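You operate a simulated robot arm through the tools that you are given. There is no shell and no other tool. Be economical: measure what you need, move in short steps, check, and stop when the job is done.

The job below is to be done with a simulated robot arm. You get a single attempt, and the scene is never put back.

JOB
Pack the tiles into their box by colour and put the lid on.

It is judged by the outcome, as a careful person would: the job done as asked, and still so three seconds after it is handed in. It fails if anything else is knocked over, pushed out of place, dropped, spilled or broken. Lids that push on must go on centred and level and be pressed home; caps that screw on are set level and turned clockwise until they are tight.

ROBOT AND FRAMES
A 7-joint arm with a two-finger parallel gripper, fixed in place. Base frame: the origin is at the foot of the arm, x ahead of it, y to its left, z up; the work surface is at about z = 0.75. Readings come in m, rad, newtons and seconds.
With the tool pointing down near the work surface it reaches from about 0.3 to 0.68 m from the base axis. Its first joint turns from -1.152 to 1.152 rad. Payload 1.57 kg.
The tool frame sits at the grasp point between the pads (the TCP): z along the fingers, y along the line on which they close. The tips reach 0.03 m beyond it. The gripper opens to 0.11 m. The fingers are 0.024 m wide and 0.012 m thick; the gripper's body (0.048 by 0.112 m) begins 0.078 m behind the TCP.
Orientation is that of the tool frame in the base frame, as a unit quaternion [x, y, z, w]. With the fingers straight down and closing along the base's y, the tool's x points along the base's -x, its y along +y and its z along -z.

CONTROLS
- The arm moves only by the tool arm_command. Its argument "plan" is a list of rows, each a list of 3 entries, a list of its own where there are three numbers: the shift along the tool's x, y, z in units of 400 mm (1.0 is 400 mm), then the turn, a rotation vector about the tool's x, y, z in units of 90 degrees (1.0 is 90 degrees), then the gripper command, from -1 (shut) to 1 (fully open), values between in proportion. In form: [[[tx, ty, tz], [rx, ry, rz], fingers], ...]. A call has 1 to 10 rows; each row is the pose to reach, as a shift and turn from the pose commanded when the call began, along the tool's axes at that moment. A call with a number of a shift or a turn outside -1 to 1 is refused whole. Rows are played at 5 a second. More than 0.05 m and 0.15 rad between two rows, or a gripper value outside its range, and nothing of the call is played. A pose out of reach is approached as far as the arm can. The call stops where the force on the tool passes 90 N (or 10 N more than at its start, if that is more) or the arm is blocked; 0.2 s more then pass. Each finger travels about 0.108 m/s and halts on what it meets, pressing with about 40 N; the grip force reading is that of the motor and also rises with nothing between the fingers. The clock runs only during rows and for 0.2 s after the last one: add rows that repeat a pose to give the fingers time. The reply holds the time, the measured pose of the TCP, the force on the tool along the base axes, the opening and the grip force, in the units named above and with some noise, with the torque about the TCP (base axes, N m) and any sound that the robot's microphone picked up, and new pictures: "views" is both (left out), scene, wrist or none.
- Cameras (640 x 400 px; columns grow to the right, rows downward): "scene" is fixed at [0.1421, -0.3798, 1.403]; the picture's right is [0.94, -0.35, 0.00], its down [-0.23, -0.60, -0.76] and it looks along [0.27, 0.71, -0.65] (base axes); focal length 334 px, centre (320, 200). "wrist" rides on the gripper at [0.07, 0.016, -0.141] in the tool frame; the picture's right is [-0.23, 0.97, 0.00], its down [-0.86, -0.20, -0.48] and it looks along [-0.47, -0.11, 0.88] (tool axes); focal length 222 px, centre (320, 200). There is no depth. A picture from a camera that has moved, and an enlarged one, comes with that camera's place and axes in the base frame and with its lens. The place of the scene camera against the robot may be out by one fixed shift of up to 0.012 m in any direction.
- inspect(camera, box): a new picture of the part [left, top, right, bottom] of that camera's present view, enlarged. The clock stands still meanwhile.
- close_job(): hands the job in; it is judged then, once.

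Go step by step. Nothing tells you positions but the pictures and the camera data: compare them with the known pose of the tool, close in by small moves and look again before you grip or let go. The budget is 120 turns and 200 pictures, counting those below and the enlarged ones. Unless the task says otherwise, let go and move clear before handing in, and close with one line.

The tools are called after "Call:" by a JSON object that holds its "api" and its "payload". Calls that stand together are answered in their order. arm_command: Moves the arm, as the interface text tells. Its arguments: {"type":"object","properties":{"plan":{"type":"array"},"views":{"type":"string","enum":["both","scene","wrist","none"]}},"required":["plan"]} The other tools are called the same way: inspect (camera, box) takes an enlarged picture of a part of a camera's view; close_job () hands the job in.

At the start:

```text
t: 0.0
position: [0.3099, 0.176, 1.067]
ee_rot: [0.0, 1.0, 0.0, 0.0]
wrist_force: [-0.4, -0.5, -0.3]
ft_torque: [0.02, 0.03, 0.0]
gripper_width: 0.11
gripper_force: 0.1
```

scene: 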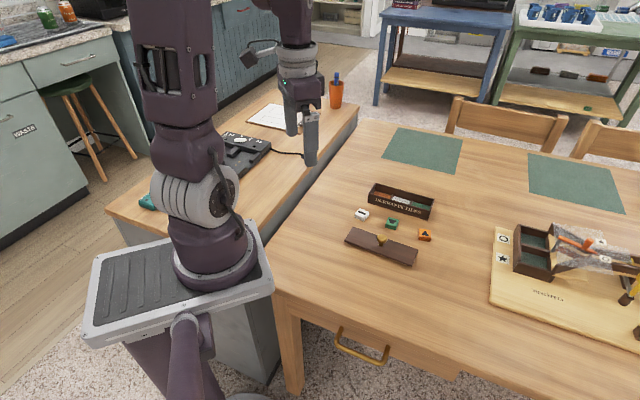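
wrist: 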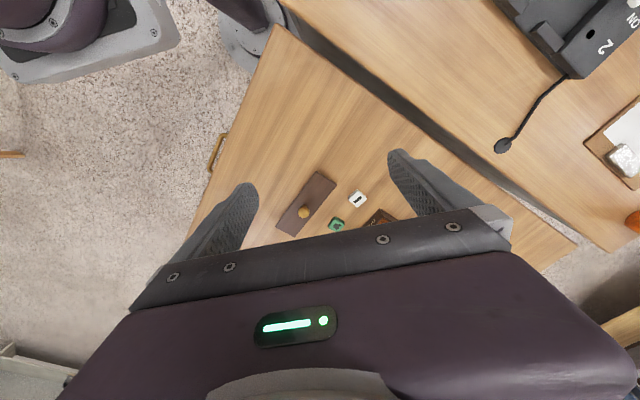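

I see a small box, three loose tiles (white, green, orange) and a lid with a knob on the table. I'll enlarge the scene to see the compartments.

Call:
{"api": "inspect", "payload": {"camera": "scene", "box": [330, 170, 450, 275]}}

Call:
{"api": "inspect", "payload": {"camera": "scene", "box": [480, 210, 640, 345]}}

Call:
{"api": "inspect", "payload": {"camera": "wrist", "box": [260, 160, 420, 250]}}

```text
3.81 times, centred on (390, 222) of scene
camera zoom: at [0.1421, -0.3798, 1.403], right [0.94, -0.35, 0.0], down [-0.23, -0.6, -0.76], along [0.27, 0.71, -0.65], focal length 1274 px, centre (53, 114)
```

zoom: 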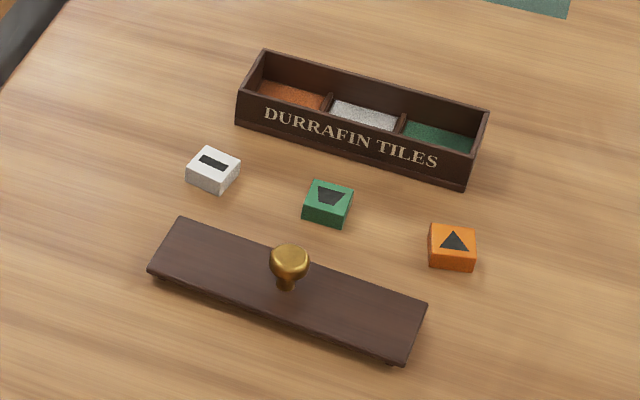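

```text
2.96 times, centred on (560, 278) of scene
camera zoom: at [0.1421, -0.3798, 1.403], right [0.94, -0.35, 0.0], down [-0.23, -0.6, -0.76], along [0.27, 0.71, -0.65], focal length 990 px, centre (-391, -30)
```

zoom: 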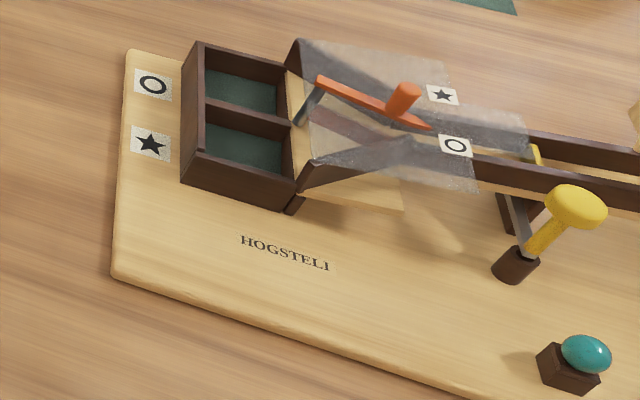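

```text
4.00 times, centred on (340, 205) of wrist
camera zoom: at [0.2395, 0.1949, 1.2072], right [0.23, 0.97, 0.0], down [0.86, -0.2, 0.48], along [0.47, -0.11, -0.88], focal length 888 px, centre (240, 180)
```

zoom: 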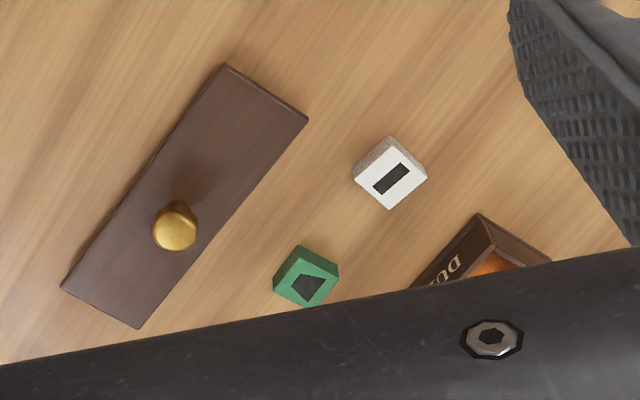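

The box compartments are orange, white and green from left to right. The white tile is at about (0.50, 0.226), green at (0.563, 0.164), orange at (0.618, 0.094), the box centre near (0.627, 0.231) and the lid near (0.492, 0.10). I'll move above the white tile to measure with the wrist camera.

Call:
{"api": "arm_command", "payload": {"plan": [[[-0.08, 0.02, 0.06], [0, 0, 0], 1], [[-0.16, 0.04, 0.12], [0, 0, 0], 1], [[-0.24, 0.06, 0.18], [0, 0, 0], 1], [[-0.32, 0.08, 0.24], [0, 0, 0], 1], [[-0.4, 0.1, 0.3], [0, 0, 0], 1], [[-0.475, 0.125, 0.36], [0, 0, 0], 1], [[-0.475, 0.125, 0.36], [0, 0, 0], 1]]}}

```text
t: 1.6
position: [0.4981, 0.2296, 0.9211]
ee_rot: [-0.001, 1.0, 0.0, 0.0]
wrist_force: [-0.7, 0.0, -0.4]
ft_torque: [-0.03, 0.01, -0.01]
gripper_width: 0.1101
gripper_force: 0.1
camera wrist: at [0.4285, 0.2481, 1.0628], right [0.23, 0.97, 0.0], down [0.86, -0.2, 0.48], along [0.47, -0.11, -0.88], focal length 222 px, centre (320, 200)
```

scene: 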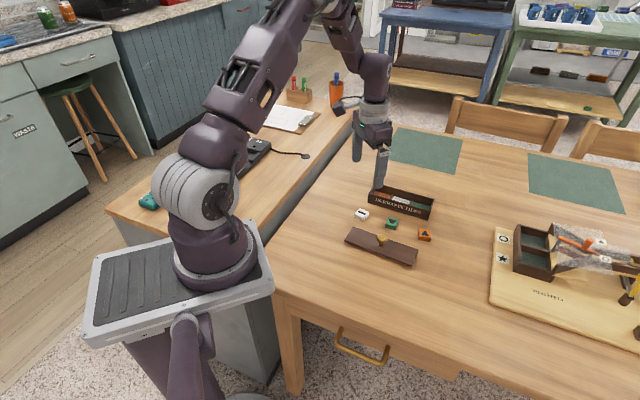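
wrist: 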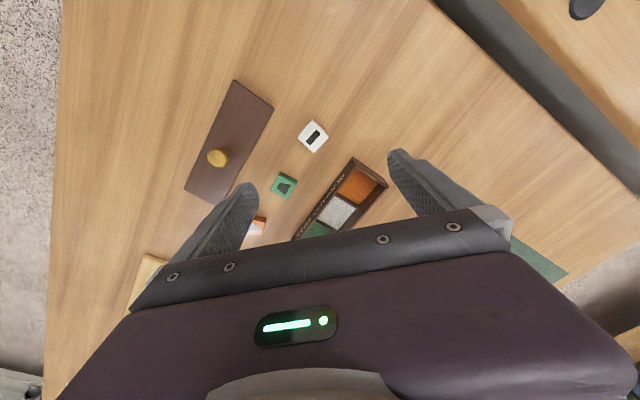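

Call:
{"api": "inspect", "payload": {"camera": "wrist", "box": [170, 70, 410, 245]}}

```text
2.29 times, centred on (290, 158) of wrist
camera zoom: at [0.4285, 0.2481, 1.0628], right [0.23, 0.97, 0.0], down [0.86, -0.2, 0.48], along [0.47, -0.11, -0.88], focal length 508 px, centre (389, 297)
```

zoom: 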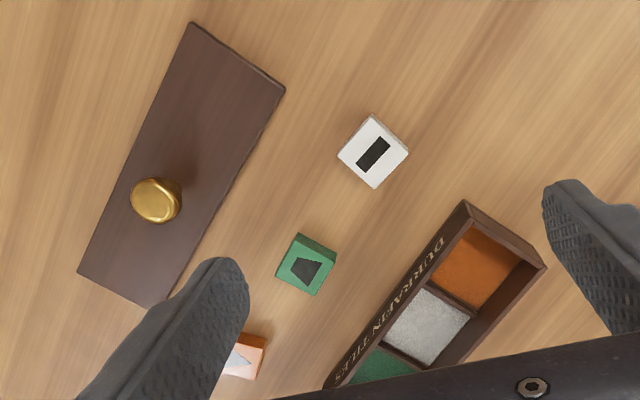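

The wrist camera puts white at about (0.4935, 0.2236), with its edges turned about 32°. I'll turn the tool to match and come down partway.

Call:
{"api": "arm_command", "payload": {"plan": [[[0.003, -0.004, 0.06], [0, 0, -0.09], 1], [[0.006, -0.008, 0.12], [0, 0, -0.18], 1], [[0.009, -0.012, 0.18], [0, 0, -0.27], 1], [[0.0115, -0.015, 0.225], [0, 0, -0.36], 1], [[0.0115, -0.015, 0.225], [0, 0, -0.36], 1]]}}

```text
t: 2.8
position: [0.495, 0.2215, 0.8327]
ee_rot: [-0.279, 0.96, 0.0, 0.001]
wrist_force: [0.0, -0.3, -0.1]
ft_torque: [0.02, 0.0, -0.01]
gripper_width: 0.11
gripper_force: 0.0
camera wrist: at [0.4264, 0.1992, 0.9737], right [-0.33, 0.94, 0.0], down [0.83, 0.29, 0.48], along [0.45, 0.16, -0.88], focal length 222 px, centre (320, 200)
```

scene: 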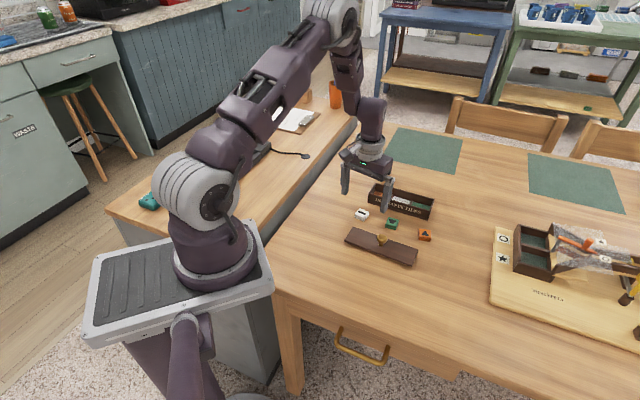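
wrist: 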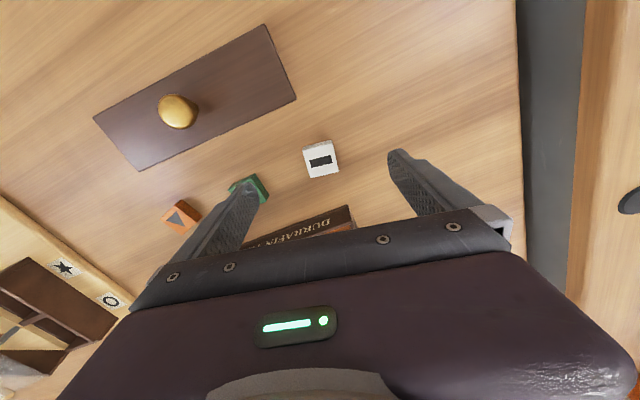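

Call:
{"api": "inspect", "payload": {"camera": "wrist", "box": [260, 120, 380, 195]}}

```text
5.33 times, centred on (320, 158) of wrist
camera zoom: at [0.4264, 0.1992, 0.9737], right [-0.33, 0.94, 0.0], down [0.83, 0.29, 0.48], along [0.45, 0.16, -0.88], focal length 1185 px, centre (320, 427)
```

zoom: 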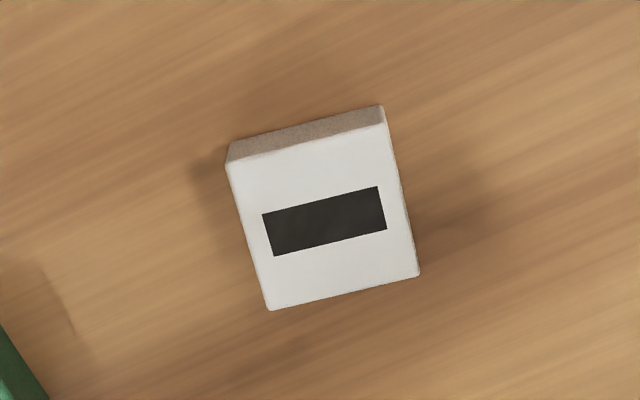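

The alignment is good and white sits about 3 mm off along the closing direction. I'll narrow the gripper to miss the green tile, descend and grip shallowly.

Call:
{"api": "arm_command", "payload": {"plan": [[[0.001, 0.007, 0.0], [0, 0, 0], 0.1], [[0.001, 0.007, 0.0], [0, 0, 0], 0.1], [[0.001, 0.007, 0.06], [0, 0, 0], 0.1], [[0.001, 0.007, 0.117], [0, 0, 0], 0.1], [[0.001, 0.007, 0.117], [0, 0, 0], 0.1]]}}

Call:
{"api": "inspect", "payload": {"camera": "wrist", "box": [240, 110, 400, 230]}}

```text
t: 4.0
position: [0.4916, 0.2247, 0.7852]
ee_rot: [-0.279, 0.96, 0.0, 0.0]
wrist_force: [0.4, -0.8, 0.9]
ft_torque: [0.01, -0.02, -0.02]
gripper_width: 0.0604
gripper_force: 0.1
camera wrist: at [0.4244, 0.2015, 0.9261], right [-0.33, 0.94, 0.0], down [0.83, 0.29, 0.48], along [0.45, 0.16, -0.88], focal length 222 px, centre (320, 200)
```

scene: 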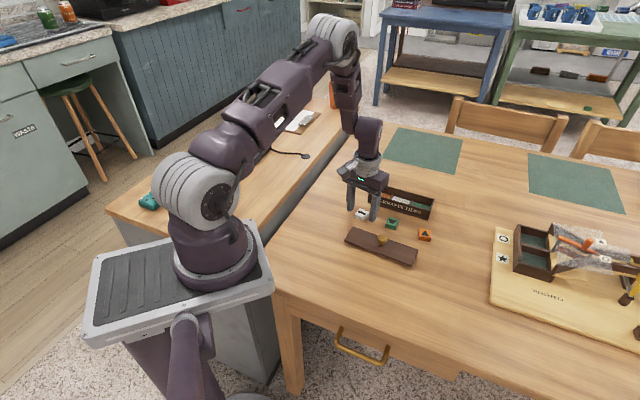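
wrist: 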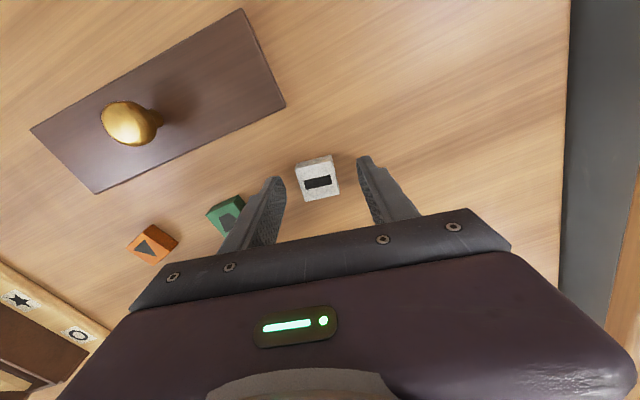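

```text
3.33 times, centred on (320, 170) of wrist
camera zoom: at [0.4244, 0.2015, 0.9261], right [-0.33, 0.94, 0.0], down [0.83, 0.29, 0.48], along [0.45, 0.16, -0.88], focal length 740 px, centre (320, 300)
```

zoom: 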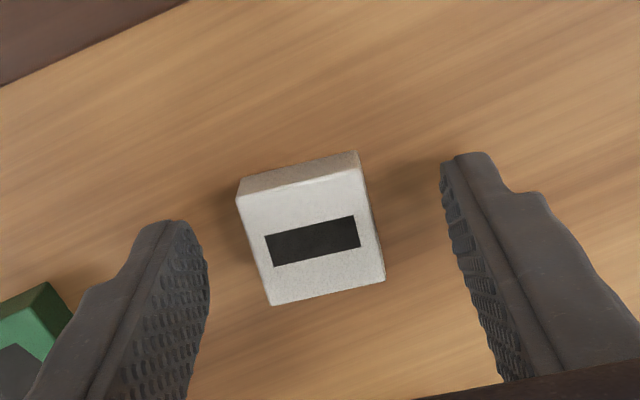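

The fingers straddle the white tile, so I'll close on it and lift.

Call:
{"api": "arm_command", "payload": {"plan": [[[0, -0.004, 0], [0, 0, 0], 0.1], [[0, -0.004, 0], [0, 0, 0], -1], [[0, -0.004, 0], [0, 0, 0], -1], [[0, -0.004, 0], [0, 0, 0], -1], [[0, -0.004, -0.1], [0, 0, 0], -1], [[0, -0.004, -0.2], [0, 0, 0], -1], [[0, -0.004, -0.2], [0, 0, 0], -1]]}}

Call:
{"api": "inspect", "payload": {"camera": "wrist", "box": [240, 110, 400, 230]}}

```text
t: 5.6
position: [0.4946, 0.2219, 0.8647]
ee_rot: [-0.279, 0.96, 0.0, 0.0]
wrist_force: [0.4, 0.8, -0.3]
ft_torque: [0.01, -0.02, -0.02]
gripper_width: 0.0279
gripper_force: 38.0
camera wrist: at [0.4259, 0.1995, 1.0063], right [-0.33, 0.94, 0.0], down [0.83, 0.29, 0.48], along [0.45, 0.16, -0.88], focal length 222 px, centre (320, 200)
```

scene: 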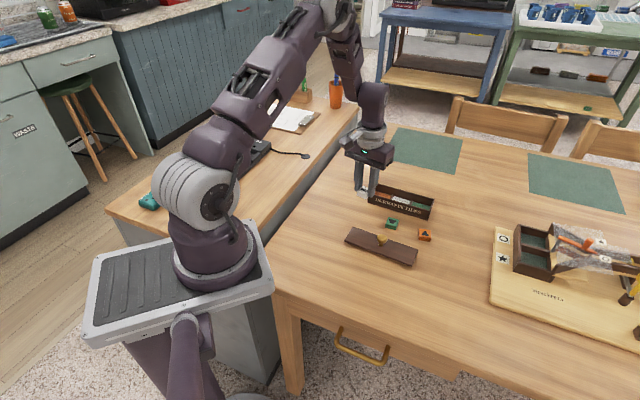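
wrist: 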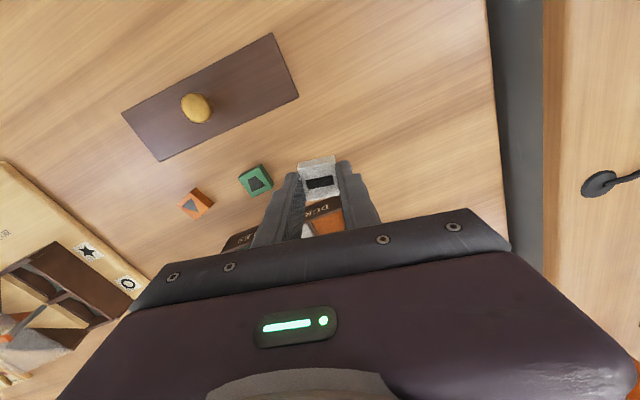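

```text
3.33 times, centred on (320, 170) of wrist
camera zoom: at [0.4259, 0.1995, 1.0063], right [-0.33, 0.94, 0.0], down [0.83, 0.29, 0.48], along [0.45, 0.16, -0.88], focal length 740 px, centre (320, 300)
```

zoom: 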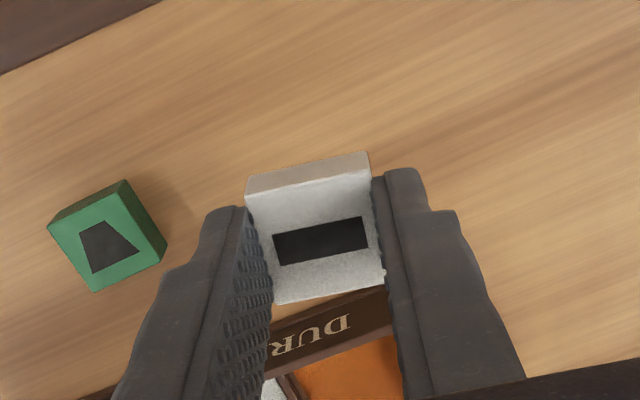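

White is held (width 0.028). Next I'll rise and go over the box to measure it, turning to line up with it.

Call:
{"api": "arm_command", "payload": {"plan": [[[0, 0, -0.1], [0, 0, 0], -1], [[0, 0, -0.2], [0, 0, -0.04], -1], [[-0.08, -0.045, -0.2125], [0, 0, -0.08], -1], [[-0.16, -0.09, -0.2125], [0, 0, -0.123], -1], [[-0.22, -0.125, -0.2125], [0, 0, -0.123], -1], [[-0.262, -0.149, -0.2125], [0, 0, -0.123], -1], [[-0.262, -0.149, -0.2125], [0, 0, -0.123], -1]], "views": "wrist"}}

Call:
{"api": "inspect", "payload": {"camera": "wrist", "box": [220, 70, 420, 210]}}

```text
t: 7.2
position: [0.6144, 0.2276, 0.9499]
ee_rot: [-0.371, 0.929, 0.0, 0.001]
wrist_force: [0.2, -0.4, -0.2]
ft_torque: [0.01, 0.02, 0.03]
gripper_width: 0.0277
gripper_force: 38.4
camera wrist: at [0.5526, 0.1921, 1.0905], right [-0.51, 0.86, 0.0], down [0.76, 0.44, 0.48], along [0.41, 0.24, -0.88], focal length 222 px, centre (320, 200)
```

wrist: 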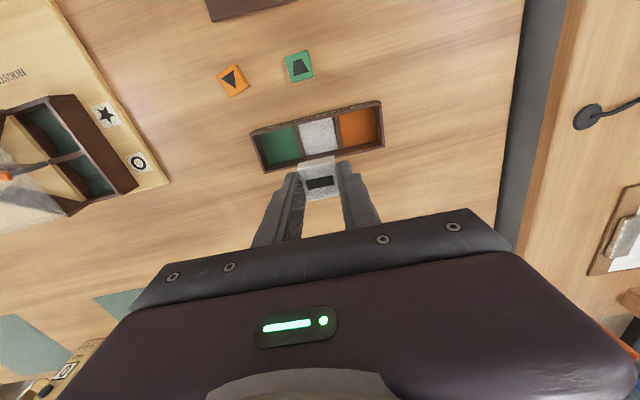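

```text
2.86 times, centred on (320, 140) of wrist
camera zoom: at [0.5526, 0.1921, 1.0905], right [-0.51, 0.86, 0.0], down [0.76, 0.44, 0.48], along [0.41, 0.24, -0.88], focal length 635 px, centre (320, 371)
```

zoom: 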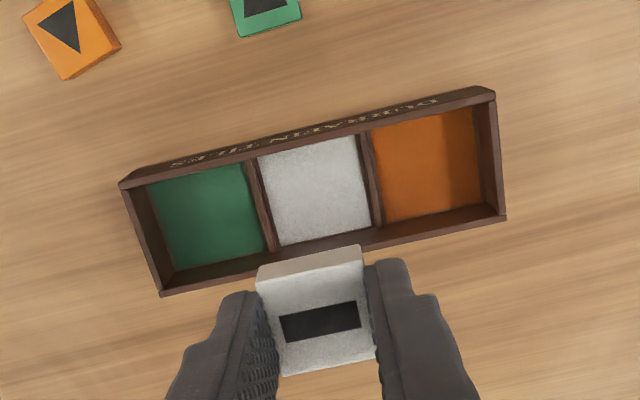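

The box rim centre is at about (0.621, 0.229), about 0.18 × 0.056 in size, and the tool is parallel to it. The dividers are lower than the rim. I'll lower white over the middle compartment.

Call:
{"api": "arm_command", "payload": {"plan": [[[-0.0125, -0.0108, 0.05], [0, 0, 0], -1], [[-0.0125, -0.0108, 0.15], [0, 0, 0], -1], [[-0.0125, -0.0108, 0.25], [0, 0, 0], -1], [[-0.0125, -0.0108, 0.32], [0, 0, 0], -1], [[-0.0125, -0.0108, 0.345], [0, 0, 0], -1], [[-0.0125, -0.0108, 0.345], [0, 0, 0], -1]]}}

Call:
{"api": "inspect", "payload": {"camera": "wrist", "box": [220, 100, 420, 240]}}

Call:
{"api": "inspect", "payload": {"camera": "scene", "box": [345, 160, 455, 230]}}

```text
t: 8.6
position: [0.6235, 0.2289, 0.812]
ee_rot: [-0.37, 0.929, 0.0, -0.001]
wrist_force: [0.2, 0.5, -0.9]
ft_torque: [0.0, -0.01, 0.03]
gripper_width: 0.0274
gripper_force: 38.6
camera wrist: at [0.561, 0.1939, 0.9538], right [-0.51, 0.86, 0.0], down [0.76, 0.44, 0.48], along [0.41, 0.24, -0.88], focal length 222 px, centre (320, 200)
```

scene: 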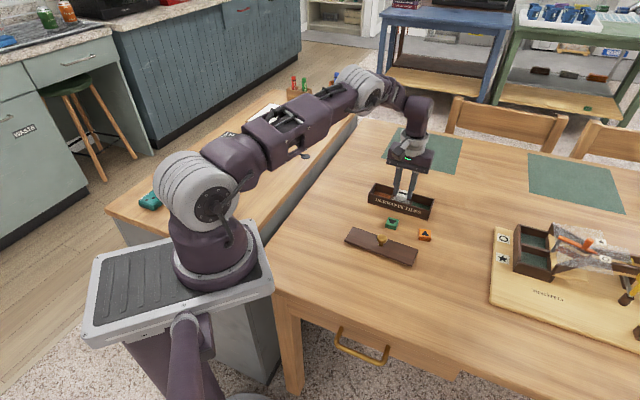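
wrist: 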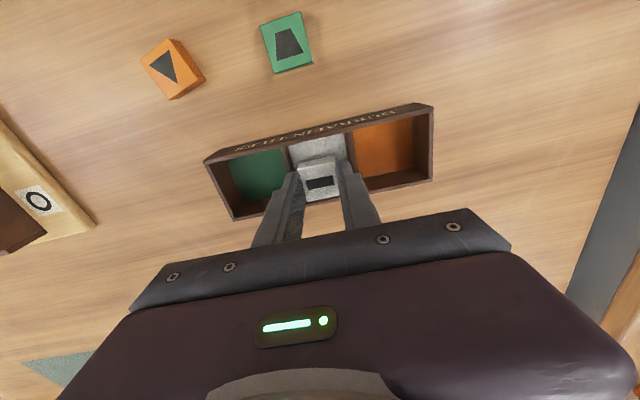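

```text
2.86 times, centred on (320, 170) of wrist
camera zoom: at [0.561, 0.1939, 0.9538], right [-0.51, 0.86, 0.0], down [0.76, 0.44, 0.48], along [0.41, 0.24, -0.88], focal length 635 px, centre (320, 286)
```

zoom: 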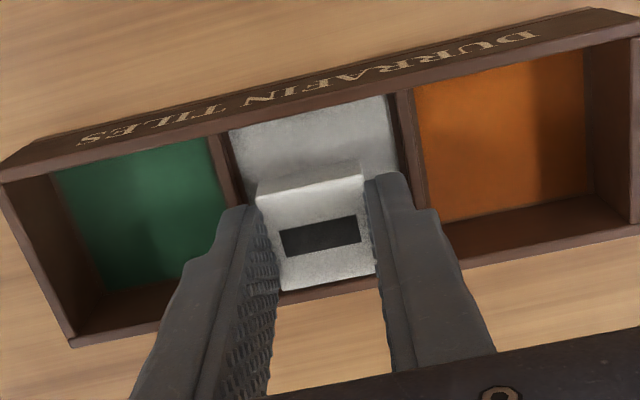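

```text
5.71 times, centred on (400, 195) of scene
camera zoom: at [0.1421, -0.3798, 1.403], right [0.94, -0.35, 0.0], down [-0.23, -0.6, -0.76], along [0.27, 0.71, -0.65], focal length 1910 px, centre (-137, 229)
```

zoom: 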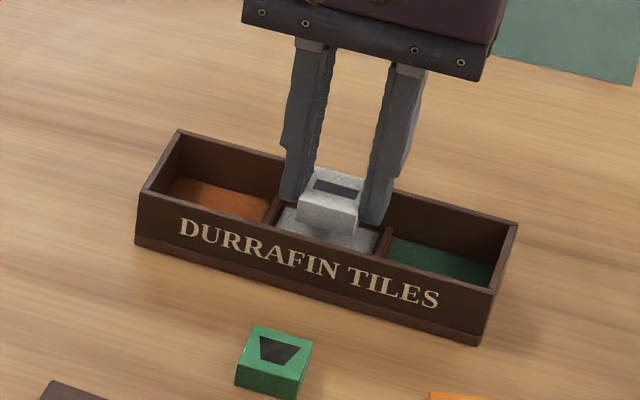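

White is well centred, so I'll lower another 15 mm, open slightly and lift out.

Call:
{"api": "arm_command", "payload": {"plan": [[[0.006, 0, 0.0], [0, 0, 0], -1], [[0.006, 0, 0.025], [0, 0, 0], -1], [[0.006, 0, 0.045], [0, 0, 0], -1], [[0.006, 0, 0.045], [0, 0, 0], -1], [[0.006, 0, 0.045], [0, 0, 0], -0.36], [[0.006, 0, 0.045], [0, 0, 0], -0.36]], "views": "none"}}

Call:
{"api": "inspect", "payload": {"camera": "wrist", "box": [220, 100, 420, 240]}}

Call:
{"api": "inspect", "payload": {"camera": "scene", "box": [345, 160, 455, 230]}}

```text
t: 10.0
position: [0.6215, 0.2271, 0.795]
ee_rot: [-0.371, 0.929, 0.0, 0.0]
wrist_force: [0.0, 0.7, 0.0]
ft_torque: [-0.03, 0.01, 0.0]
gripper_width: 0.0352
gripper_force: 0.1
```

```text
2.86 times, centred on (320, 170) of wrist
camera zoom: at [0.5584, 0.1916, 0.9358], right [-0.51, 0.86, 0.0], down [0.76, 0.44, 0.48], along [0.41, 0.24, -0.88], focal length 635 px, centre (320, 286)
```

zoom: 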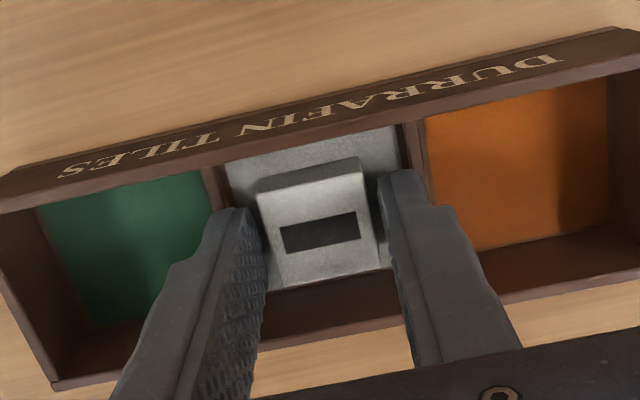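

```text
5.71 times, centred on (400, 195) of scene
camera zoom: at [0.1421, -0.3798, 1.403], right [0.94, -0.35, 0.0], down [-0.23, -0.6, -0.76], along [0.27, 0.71, -0.65], focal length 1910 px, centre (-137, 229)
```

zoom: 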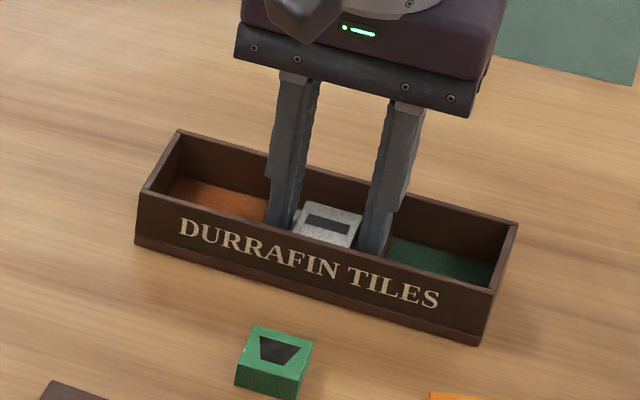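

White lies flat in its compartment. I'll lift out and go above the green tile at about (0.553, 0.164).

Call:
{"api": "arm_command", "payload": {"plan": [[[0, 0, -0.03], [0, 0, 0], -0.36], [[0, 0, -0.1], [0, 0, 0], -0.36], [[0, 0, -0.2], [0, 0, 0], -0.36], [[0.08, 0.001, -0.22], [0, 0, 0], 0.1], [[0.16, 0.002, -0.2], [0, 0, 0], 0.1], [[0.2327, 0.004, -0.1625], [0, 0, 0], 0.1], [[0.2327, 0.004, -0.1625], [0, 0, 0], 0.1]], "views": "wrist"}}

Call:
{"api": "inspect", "payload": {"camera": "wrist", "box": [240, 90, 400, 210]}}

```text
t: 11.6
position: [0.5535, 0.1663, 0.8583]
ee_rot: [-0.37, 0.929, 0.0, 0.0]
wrist_force: [0.3, -0.1, 0.7]
ft_torque: [-0.01, 0.0, 0.01]
gripper_width: 0.0608
gripper_force: 0.0
camera wrist: at [0.4905, 0.13, 0.9997], right [-0.51, 0.86, 0.0], down [0.76, 0.44, 0.48], along [0.41, 0.24, -0.88], focal length 222 px, centre (320, 200)
```

wrist: 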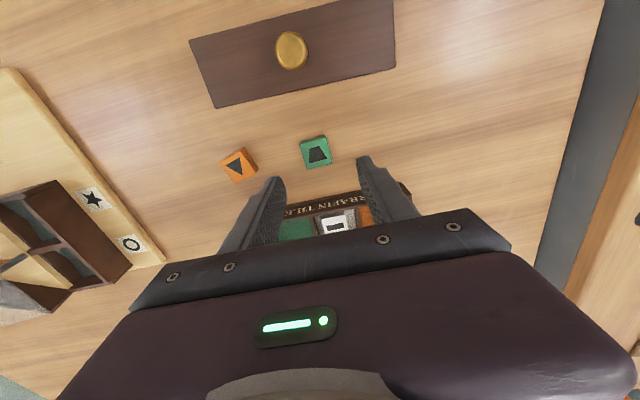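

```text
3.33 times, centred on (320, 150) of wrist
camera zoom: at [0.4905, 0.13, 0.9997], right [-0.51, 0.86, 0.0], down [0.76, 0.44, 0.48], along [0.41, 0.24, -0.88], focal length 740 px, centre (320, 367)
```

zoom: 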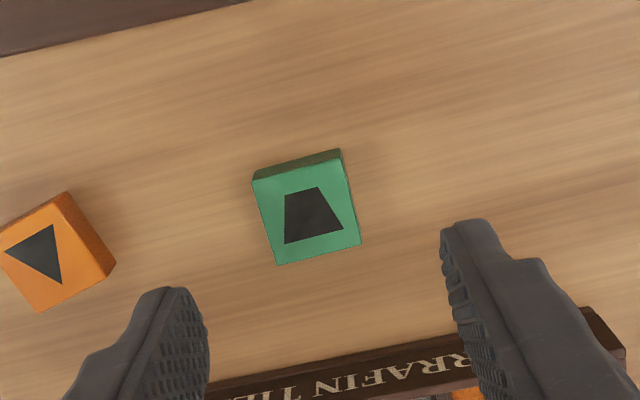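

Green is 4.7 mm off along the closing axis and well aligned. I'll descend, grip and lift.

Call:
{"api": "arm_command", "payload": {"plan": [[[0.002, -0.0118, 0.06], [0, 0, 0], 0.1], [[0.002, -0.0118, 0.12], [0, 0, 0], 0.1], [[0.002, -0.0118, 0.183], [0, 0, 0], 0.1], [[0.002, -0.0118, 0.183], [0, 0, 0], 0.1], [[0.002, -0.0118, 0.183], [0, 0, 0], -1], [[0.002, -0.0118, 0.183], [0, 0, 0], -1], [[0.002, -0.0118, 0.183], [0, 0, 0], -1], [[0.002, -0.0118, 0.1], [0, 0, 0], -1], [[0.002, -0.0118, 0.0], [0, 0, 0], -1], [[0.002, -0.0118, 0.0], [0, 0, 0], -1]], "views": "none"}}

Call:
{"api": "inspect", "payload": {"camera": "wrist", "box": [220, 90, 420, 230]}}

```text
t: 13.8
position: [0.553, 0.1595, 0.8601]
ee_rot: [-0.371, 0.929, 0.001, 0.0]
wrist_force: [-0.3, -0.7, -0.2]
ft_torque: [0.01, 0.03, 0.02]
gripper_width: 0.0281
gripper_force: 37.7
```

```text
2.86 times, centred on (320, 160) of wrist
camera zoom: at [0.491, 0.1242, 1.0011], right [-0.51, 0.86, 0.0], down [0.76, 0.44, 0.48], along [0.41, 0.24, -0.88], focal length 635 px, centre (320, 314)
```

zoom: 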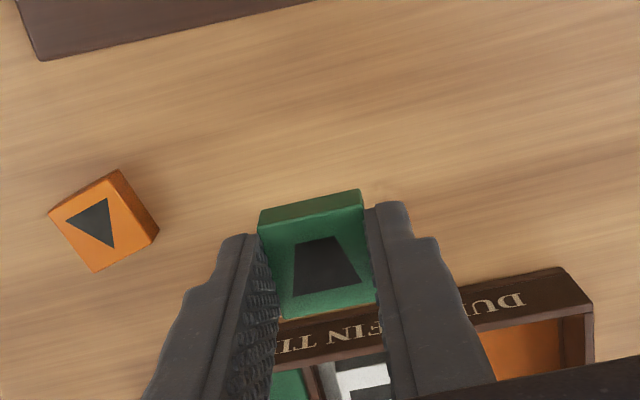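

Green is held. I'll carry it over the right compartment at about (0.660, 0.186) and check the reach.

Call:
{"api": "arm_command", "payload": {"plan": [[[0, 0, -0.08], [0, 0, 0], -1], [[-0.06, -0.035, -0.12], [0, 0, 0], -1], [[-0.12, -0.07, -0.12], [0, 0, 0], -1], [[-0.18, -0.105, -0.12], [0, 0, 0], -1], [[-0.2385, -0.1375, -0.1], [0, 0, 0], -1], [[-0.2385, -0.1375, -0.02], [0, 0, 0], -1], [[-0.2385, -0.1375, 0.06], [0, 0, 0], -1], [[-0.2385, -0.1375, 0.06], [0, 0, 0], -1]], "views": "wrist"}}

Call:
{"api": "inspect", "payload": {"camera": "wrist", "box": [220, 90, 420, 230]}}

Call:
{"api": "inspect", "payload": {"camera": "scene", "box": [345, 160, 455, 230]}}

```text
t: 15.6
position: [0.6598, 0.1861, 0.8341]
ee_rot: [-0.371, 0.929, 0.0, 0.0]
wrist_force: [-0.2, 0.1, -0.3]
ft_torque: [0.0, -0.03, -0.03]
gripper_width: 0.0276
gripper_force: 38.2
camera wrist: at [0.5974, 0.1511, 0.9755], right [-0.51, 0.86, 0.0], down [0.76, 0.44, 0.48], along [0.41, 0.24, -0.88], focal length 222 px, centre (320, 200)
```

wrist: 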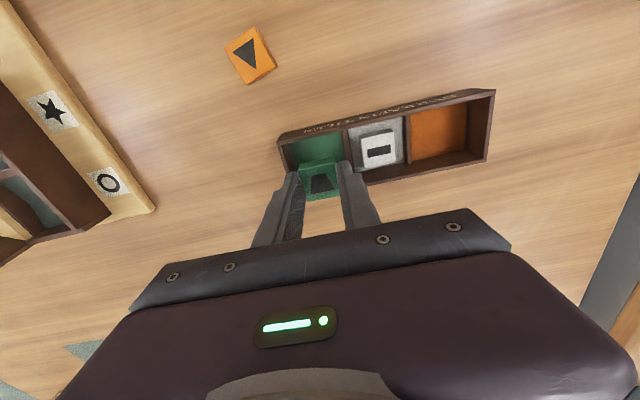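

```text
2.86 times, centred on (320, 160) of wrist
camera zoom: at [0.5974, 0.1511, 0.9755], right [-0.51, 0.86, 0.0], down [0.76, 0.44, 0.48], along [0.41, 0.24, -0.88], focal length 635 px, centre (320, 314)
```

zoom: 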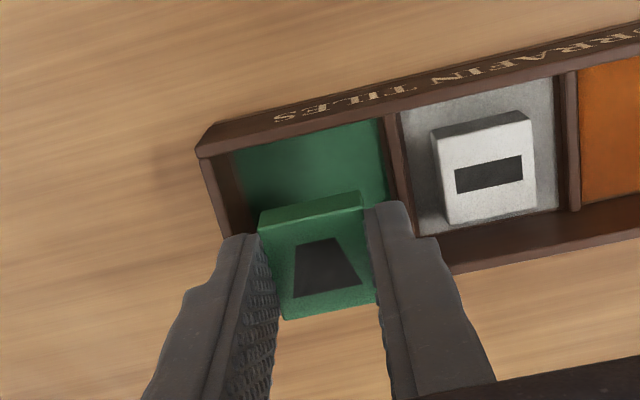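

```text
5.71 times, centred on (400, 195) of scene
camera zoom: at [0.1421, -0.3798, 1.403], right [0.94, -0.35, 0.0], down [-0.23, -0.6, -0.76], along [0.27, 0.71, -0.65], focal length 1910 px, centre (-137, 229)
```

zoom: 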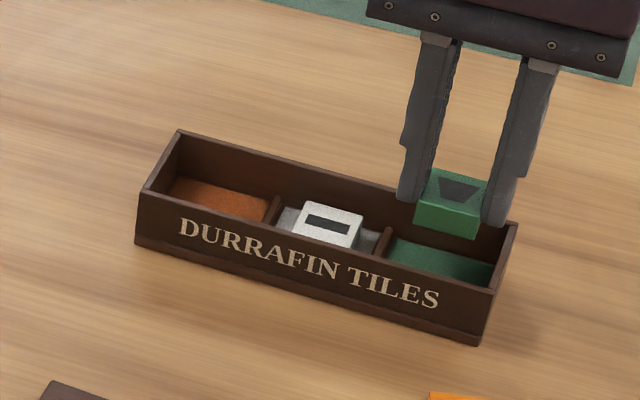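

The end wall is tight for the left finger, so I'll shift 4 mm towards the low divider, lower and release with a small opening.

Call:
{"api": "arm_command", "payload": {"plan": [[[0, 0.01, 0.0], [0, 0, 0], -1], [[0, 0.01, 0.05], [0, 0, 0], -1], [[0, 0.01, 0.08], [0, 0, 0], -1], [[0, 0.01, 0.101], [0, 0, 0], -1], [[0, 0.01, 0.101], [0, 0, 0], -1], [[0, 0.01, 0.101], [0, 0, 0], -0.4], [[0, 0.01, 0.101], [0, 0, 0], -0.4]], "views": "none"}}

Call:
{"api": "inspect", "payload": {"camera": "wrist", "box": [220, 100, 420, 240]}}

Call:
{"api": "inspect", "payload": {"camera": "scene", "box": [345, 160, 455, 230]}}

```text
t: 17.2
position: [0.6584, 0.1885, 0.7948]
ee_rot: [-0.371, 0.928, 0.0, 0.0]
wrist_force: [0.9, -0.7, -0.9]
ft_torque: [-0.01, -0.01, 0.01]
gripper_width: 0.0329
gripper_force: 0.3
```

```text
2.86 times, centred on (320, 170) of wrist
camera zoom: at [0.5957, 0.1539, 0.9363], right [-0.51, 0.86, 0.0], down [0.76, 0.44, 0.48], along [0.41, 0.24, -0.88], focal length 635 px, centre (320, 286)
```

zoom: 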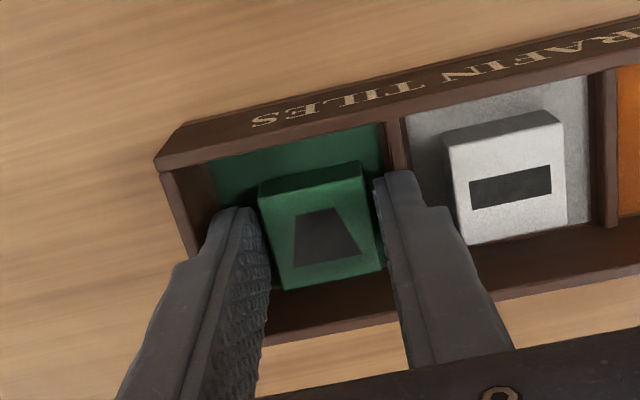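

```text
5.71 times, centred on (400, 195) of scene
camera zoom: at [0.1421, -0.3798, 1.403], right [0.94, -0.35, 0.0], down [-0.23, -0.6, -0.76], along [0.27, 0.71, -0.65], focal length 1910 px, centre (-137, 229)
```

zoom: 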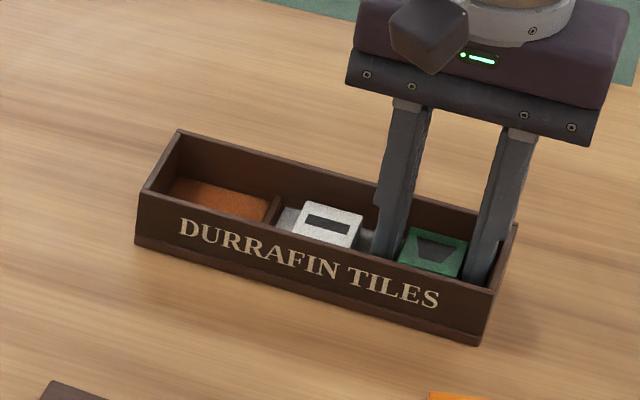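

Green is in flat. I'll lift out and go above orange at about (0.611, 0.096), turning about 16° more.

Call:
{"api": "arm_command", "payload": {"plan": [[[0, 0, -0.03], [0, 0, 0], -0.4], [[0, 0, -0.1], [0, 0, 0], -0.4], [[0, 0, -0.2], [0, 0, 0], -0.4], [[0.08, -0.028, -0.22], [0, 0, -0.06], 0.1], [[0.16, -0.056, -0.2], [0, 0, -0.12], 0.1], [[0.2455, -0.0858, -0.1625], [0, 0, -0.183], 0.1], [[0.2455, -0.0858, -0.1625], [0, 0, -0.183], 0.1]], "views": "wrist"}}

Call:
{"api": "inspect", "payload": {"camera": "wrist", "box": [240, 90, 400, 210]}}

```text
t: 18.8
position: [0.6099, 0.0966, 0.8602]
ee_rot: [-0.5, 0.866, 0.0, 0.0]
wrist_force: [0.1, -0.1, -0.4]
ft_torque: [0.0, -0.02, 0.01]
gripper_width: 0.0605
gripper_force: 0.1
camera wrist: at [0.5607, 0.0445, 1.0015], right [-0.73, 0.68, 0.0], down [0.6, 0.64, 0.48], along [0.33, 0.35, -0.88], focal length 222 px, centre (320, 200)
```

wrist: 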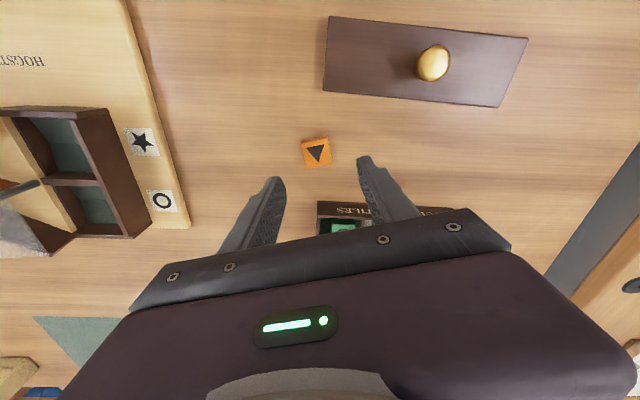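

```text
3.33 times, centred on (320, 150) of wrist
camera zoom: at [0.5607, 0.0445, 1.0015], right [-0.73, 0.68, 0.0], down [0.6, 0.64, 0.48], along [0.33, 0.35, -0.88], focal length 740 px, centre (320, 367)
```

zoom: 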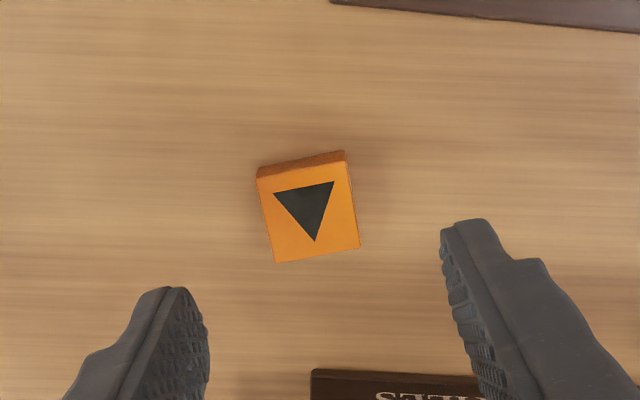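

Orange is nearly aligned. I'll correct 2.8° and 4.6 mm, then descend, grip and lift.

Call:
{"api": "arm_command", "payload": {"plan": [[[0.002, -0.0115, 0.06], [0, 0, 0.031], 0.1], [[0.002, -0.0115, 0.12], [0, 0, 0.031], 0.1], [[0.002, -0.0115, 0.187], [0, 0, 0.031], 0.1], [[0.002, -0.0115, 0.187], [0, 0, 0.031], 0.1], [[0.002, -0.0115, 0.187], [0, 0, 0.031], -1], [[0.002, -0.0115, 0.187], [0, 0, 0.031], -1], [[0.002, -0.0115, 0.187], [0, 0, 0.031], -1], [[0.002, -0.0115, 0.1], [0, 0, 0.031], -1], [[0.002, -0.0115, 0.0], [0, 0, 0.031], -1], [[0.002, -0.0115, -0.1], [0, 0, 0.031], -1]], "views": "none"}}

Call:
{"api": "inspect", "payload": {"camera": "wrist", "box": [220, 90, 420, 230]}}

```text
t: 21.0
position: [0.6128, 0.0929, 0.901]
ee_rot: [-0.478, 0.878, -0.001, 0.0]
wrist_force: [0.2, 0.7, -0.1]
ft_torque: [0.03, 0.0, 0.01]
gripper_width: 0.0276
gripper_force: 37.7
```

```text
2.86 times, centred on (320, 160) of wrist
camera zoom: at [0.5624, 0.0433, 1.0422], right [-0.7, 0.72, 0.0], down [0.63, 0.61, 0.48], along [0.34, 0.33, -0.88], focal length 635 px, centre (320, 314)
```

zoom: 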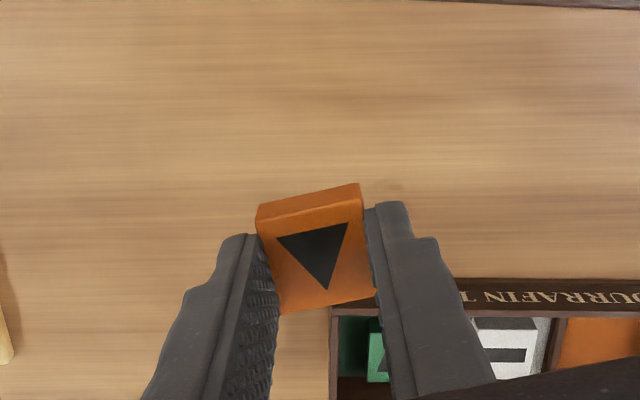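

Orange is held. I'll carry it over the left compartment at about (0.583, 0.267), turning back to the box's angle.

Call:
{"api": "arm_command", "payload": {"plan": [[[-0.07, 0.065, -0.02], [0, 0, 0.04], -1], [[-0.14, 0.13, -0.02], [0, 0, 0.08], -1], [[-0.21, 0.195, -0.02], [0, 0, 0.12], -1], [[-0.27, 0.25, -0.02], [0, 0, 0.151], -1], [[-0.326, 0.298, 0.0], [0, 0, 0.151], -1], [[-0.326, 0.298, 0.08], [0, 0, 0.151], -1], [[-0.326, 0.298, 0.1675], [0, 0, 0.151], -1], [[-0.326, 0.298, 0.1675], [0, 0, 0.151], -1]], "views": "none"}}

Call:
{"api": "inspect", "payload": {"camera": "wrist", "box": [220, 90, 420, 230]}}

```text
t: 22.8
position: [0.5833, 0.265, 0.8334]
ee_rot: [-0.371, 0.929, 0.001, 0.0]
wrist_force: [-0.7, 0.7, -0.5]
ft_torque: [0.0, 0.0, -0.03]
gripper_width: 0.0276
gripper_force: 37.9
```

```text
2.86 times, centred on (320, 160) of wrist
camera zoom: at [0.5215, 0.2307, 0.9741], right [-0.51, 0.86, 0.0], down [0.76, 0.44, 0.48], along [0.41, 0.24, -0.88], focal length 635 px, centre (320, 314)
```

zoom: 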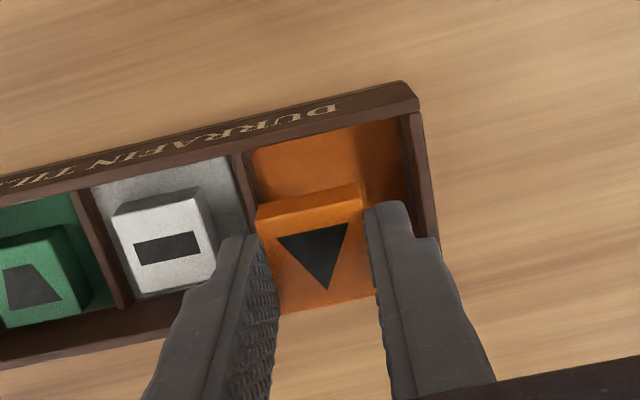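

Clearances are good, so I'll lower and release.

Call:
{"api": "arm_command", "payload": {"plan": [[[0, 0, 0.04], [0, 0, 0], -1], [[0, 0, 0.075], [0, 0, 0], -1], [[0, 0, 0.099], [0, 0, 0], -1], [[0, 0, 0.099], [0, 0, 0], -1], [[0, 0, 0.099], [0, 0, 0], -0.4], [[0, 0, 0.099], [0, 0, 0], -0.4], [[0, 0, 0.06], [0, 0, 0], -0.4], [[0, 0, -0.04], [0, 0, 0], -0.4], [[0, 0, -0.14], [0, 0, 0], -0.4], [[0, 0, -0.2], [0, 0, 0], -0.4]], "views": "wrist"}}

Call:
{"api": "inspect", "payload": {"camera": "scene", "box": [345, 160, 455, 230]}}

```text
t: 25.0
position: [0.5837, 0.2661, 0.9123]
ee_rot: [-0.371, 0.929, 0.001, 0.0]
wrist_force: [0.1, -0.2, 0.5]
ft_torque: [0.01, 0.04, -0.01]
gripper_width: 0.0331
gripper_force: 0.1
camera wrist: at [0.5222, 0.231, 1.0536], right [-0.51, 0.86, 0.0], down [0.76, 0.44, 0.48], along [0.41, 0.24, -0.88], focal length 222 px, centre (320, 200)
```

wrist: 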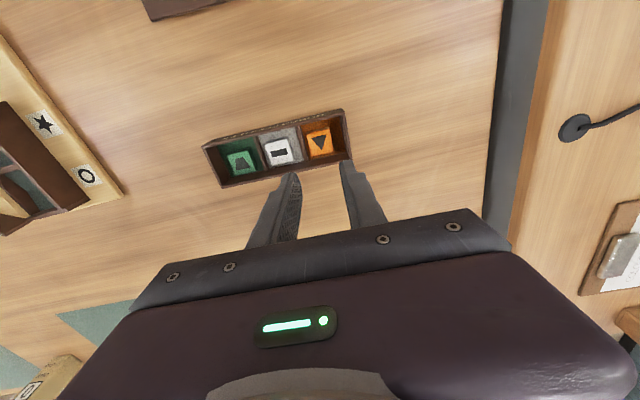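

```text
5.71 times, centred on (400, 195) of scene
camera zoom: at [0.1421, -0.3798, 1.403], right [0.94, -0.35, 0.0], down [-0.23, -0.6, -0.76], along [0.27, 0.71, -0.65], focal length 1910 px, centre (-137, 229)
```

zoom: 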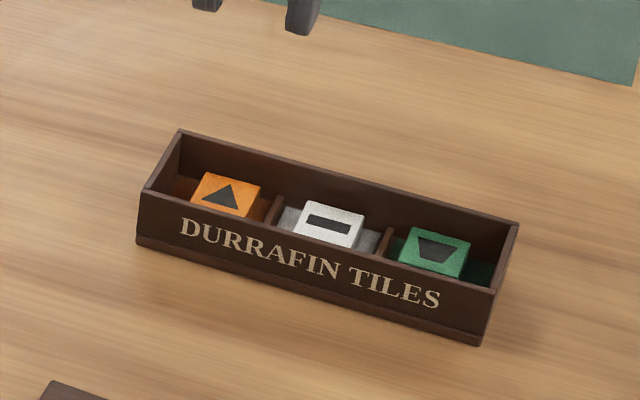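

All three tiles are in. I'll enlarge this view for a precise box pose before fetching the lid.

Call:
{"api": "inspect", "payload": {"camera": "wrist", "box": [195, 95, 365, 200]}}

Call:
{"api": "inspect", "payload": {"camera": "scene", "box": [335, 222, 430, 272]}}

```text
3.76 times, centred on (280, 148) of wrist
camera zoom: at [0.5222, 0.231, 1.0536], right [-0.51, 0.86, 0.0], down [0.76, 0.44, 0.48], along [0.41, 0.24, -0.88], focal length 836 px, centre (471, 398)
```

zoom: 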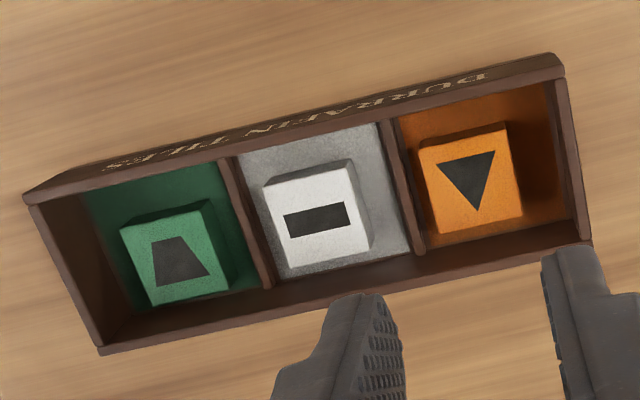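

```text
6.74 times, centred on (382, 247) of scene
camera zoom: at [0.1421, -0.3798, 1.403], right [0.94, -0.35, 0.0], down [-0.23, -0.6, -0.76], along [0.27, 0.71, -0.65], focal length 2252 px, centre (-101, -117)
```

zoom: 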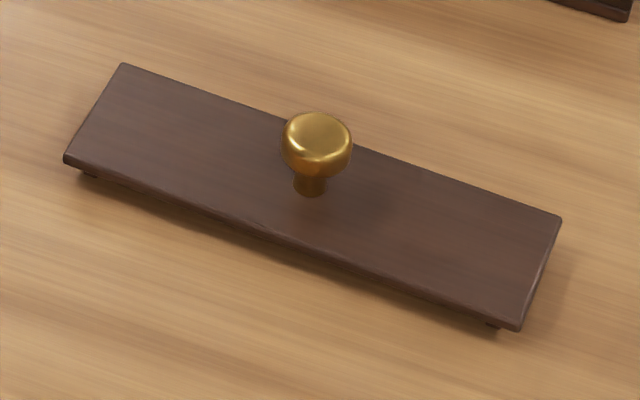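

The lid stands on an inset plug and its knob is at about (0.486, 0.099), with its top near z 0.79. I'll hover above it.

Call:
{"api": "arm_command", "payload": {"plan": [[[0.1, -0.03, 0], [0, 0, 0], 0.1], [[0.2, -0.06, 0], [0, 0, 0], 0.1], [[0.3, -0.09, 0], [0, 0, 0], 0.1], [[0.4, -0.12, 0.0], [0, 0, 0], 0.1], [[0.466, -0.135, 0.0], [0, 0, 0], 0.1], [[0.466, -0.135, 0.03], [0, 0, 0], 0.1]], "views": "wrist"}}

Call:
{"api": "inspect", "payload": {"camera": "wrist", "box": [190, 50, 430, 210]}}

```text
t: 26.4
position: [0.4859, 0.0992, 0.8996]
ee_rot: [-0.372, 0.928, -0.001, 0.001]
wrist_force: [-0.2, 0.6, -0.4]
ft_torque: [0.0, 0.03, 0.01]
gripper_width: 0.0604
gripper_force: 0.0
camera wrist: at [0.4239, 0.0636, 1.0411], right [-0.51, 0.86, 0.0], down [0.76, 0.44, 0.48], along [0.41, 0.24, -0.88], focal length 222 px, centre (320, 200)
```

wrist: 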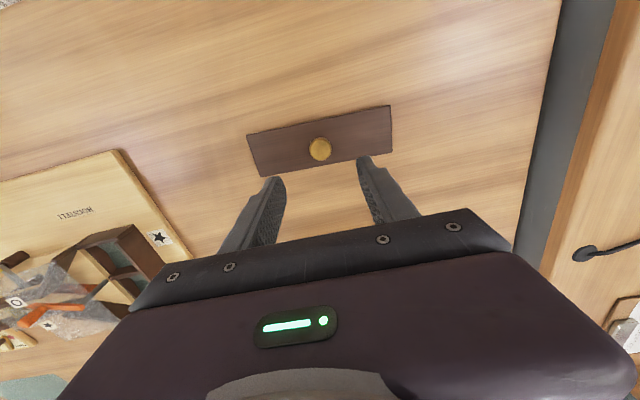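

```text
2.50 times, centred on (310, 130) of wrist
camera zoom: at [0.4239, 0.0636, 1.0411], right [-0.51, 0.86, 0.0], down [0.76, 0.44, 0.48], along [0.41, 0.24, -0.88], focal length 555 px, centre (345, 375)
```

zoom: 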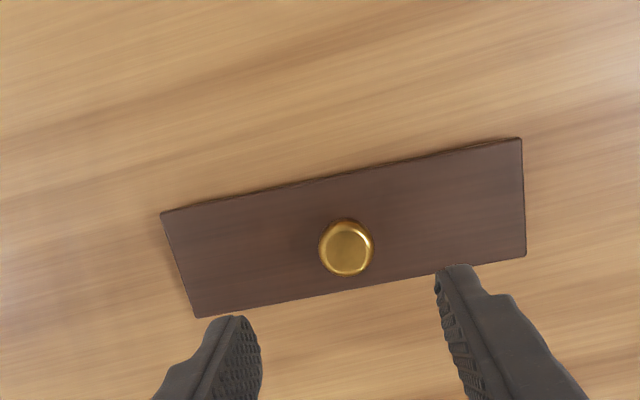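

The knob is right under the TCP and the lid is turned about 2.3° from the tool. I'll correct that, descend with the tips just above the plate and check.

Call:
{"api": "arm_command", "payload": {"plan": [[[-0.002, 0, 0.06], [0, 0, 0.0255], 0.1], [[-0.002, 0, 0.12], [0, 0, 0.0255], 0.1], [[-0.002, 0, 0.18], [0, 0, 0.0255], 0.1], [[-0.002, 0, 0.23], [0, 0, 0.0255], 0.1], [[-0.002, 0, 0.25], [0, 0, 0.0255], 0.1], [[-0.002, 0, 0.25], [0, 0, 0.0255], 0.1]], "views": "none"}}

Call:
{"api": "inspect", "payload": {"camera": "scene", "box": [335, 212, 430, 272]}}

Call:
{"api": "inspect", "payload": {"camera": "wrist", "box": [200, 80, 440, 230]}}

```text
t: 27.8
position: [0.4867, 0.1, 0.8006]
ee_rot: [-0.353, 0.936, 0.001, 0.0]
wrist_force: [0.2, -0.1, 0.7]
ft_torque: [-0.01, 0.02, -0.03]
gripper_width: 0.0606
gripper_force: 0.1
```

```text
6.67 times, centred on (382, 242) of scene
camera zoom: at [0.1421, -0.3798, 1.403], right [0.94, -0.35, 0.0], down [-0.23, -0.6, -0.76], along [0.27, 0.71, -0.65], focal length 2229 px, centre (-97, -80)
```

zoom: 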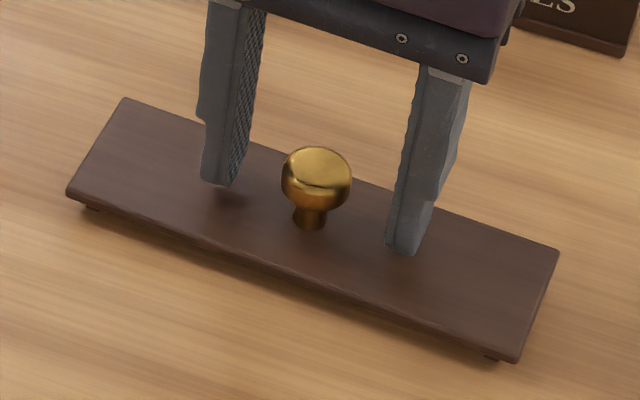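

```text
2.67 times, centred on (320, 155) of wrist
camera zoom: at [0.4227, 0.0667, 0.9412], right [-0.47, 0.88, 0.0], down [0.77, 0.41, 0.48], along [0.42, 0.23, -0.88], focal length 592 px, centre (320, 320)
```

zoom: 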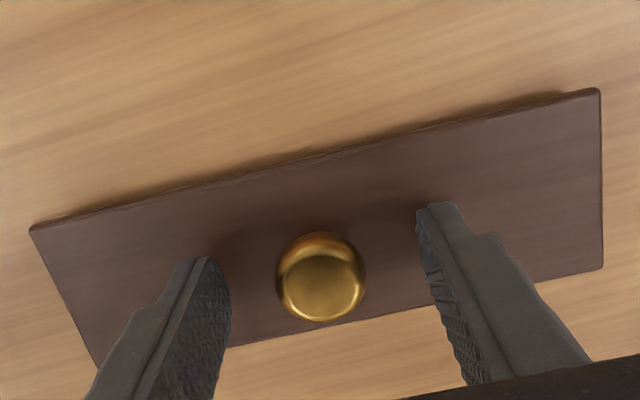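

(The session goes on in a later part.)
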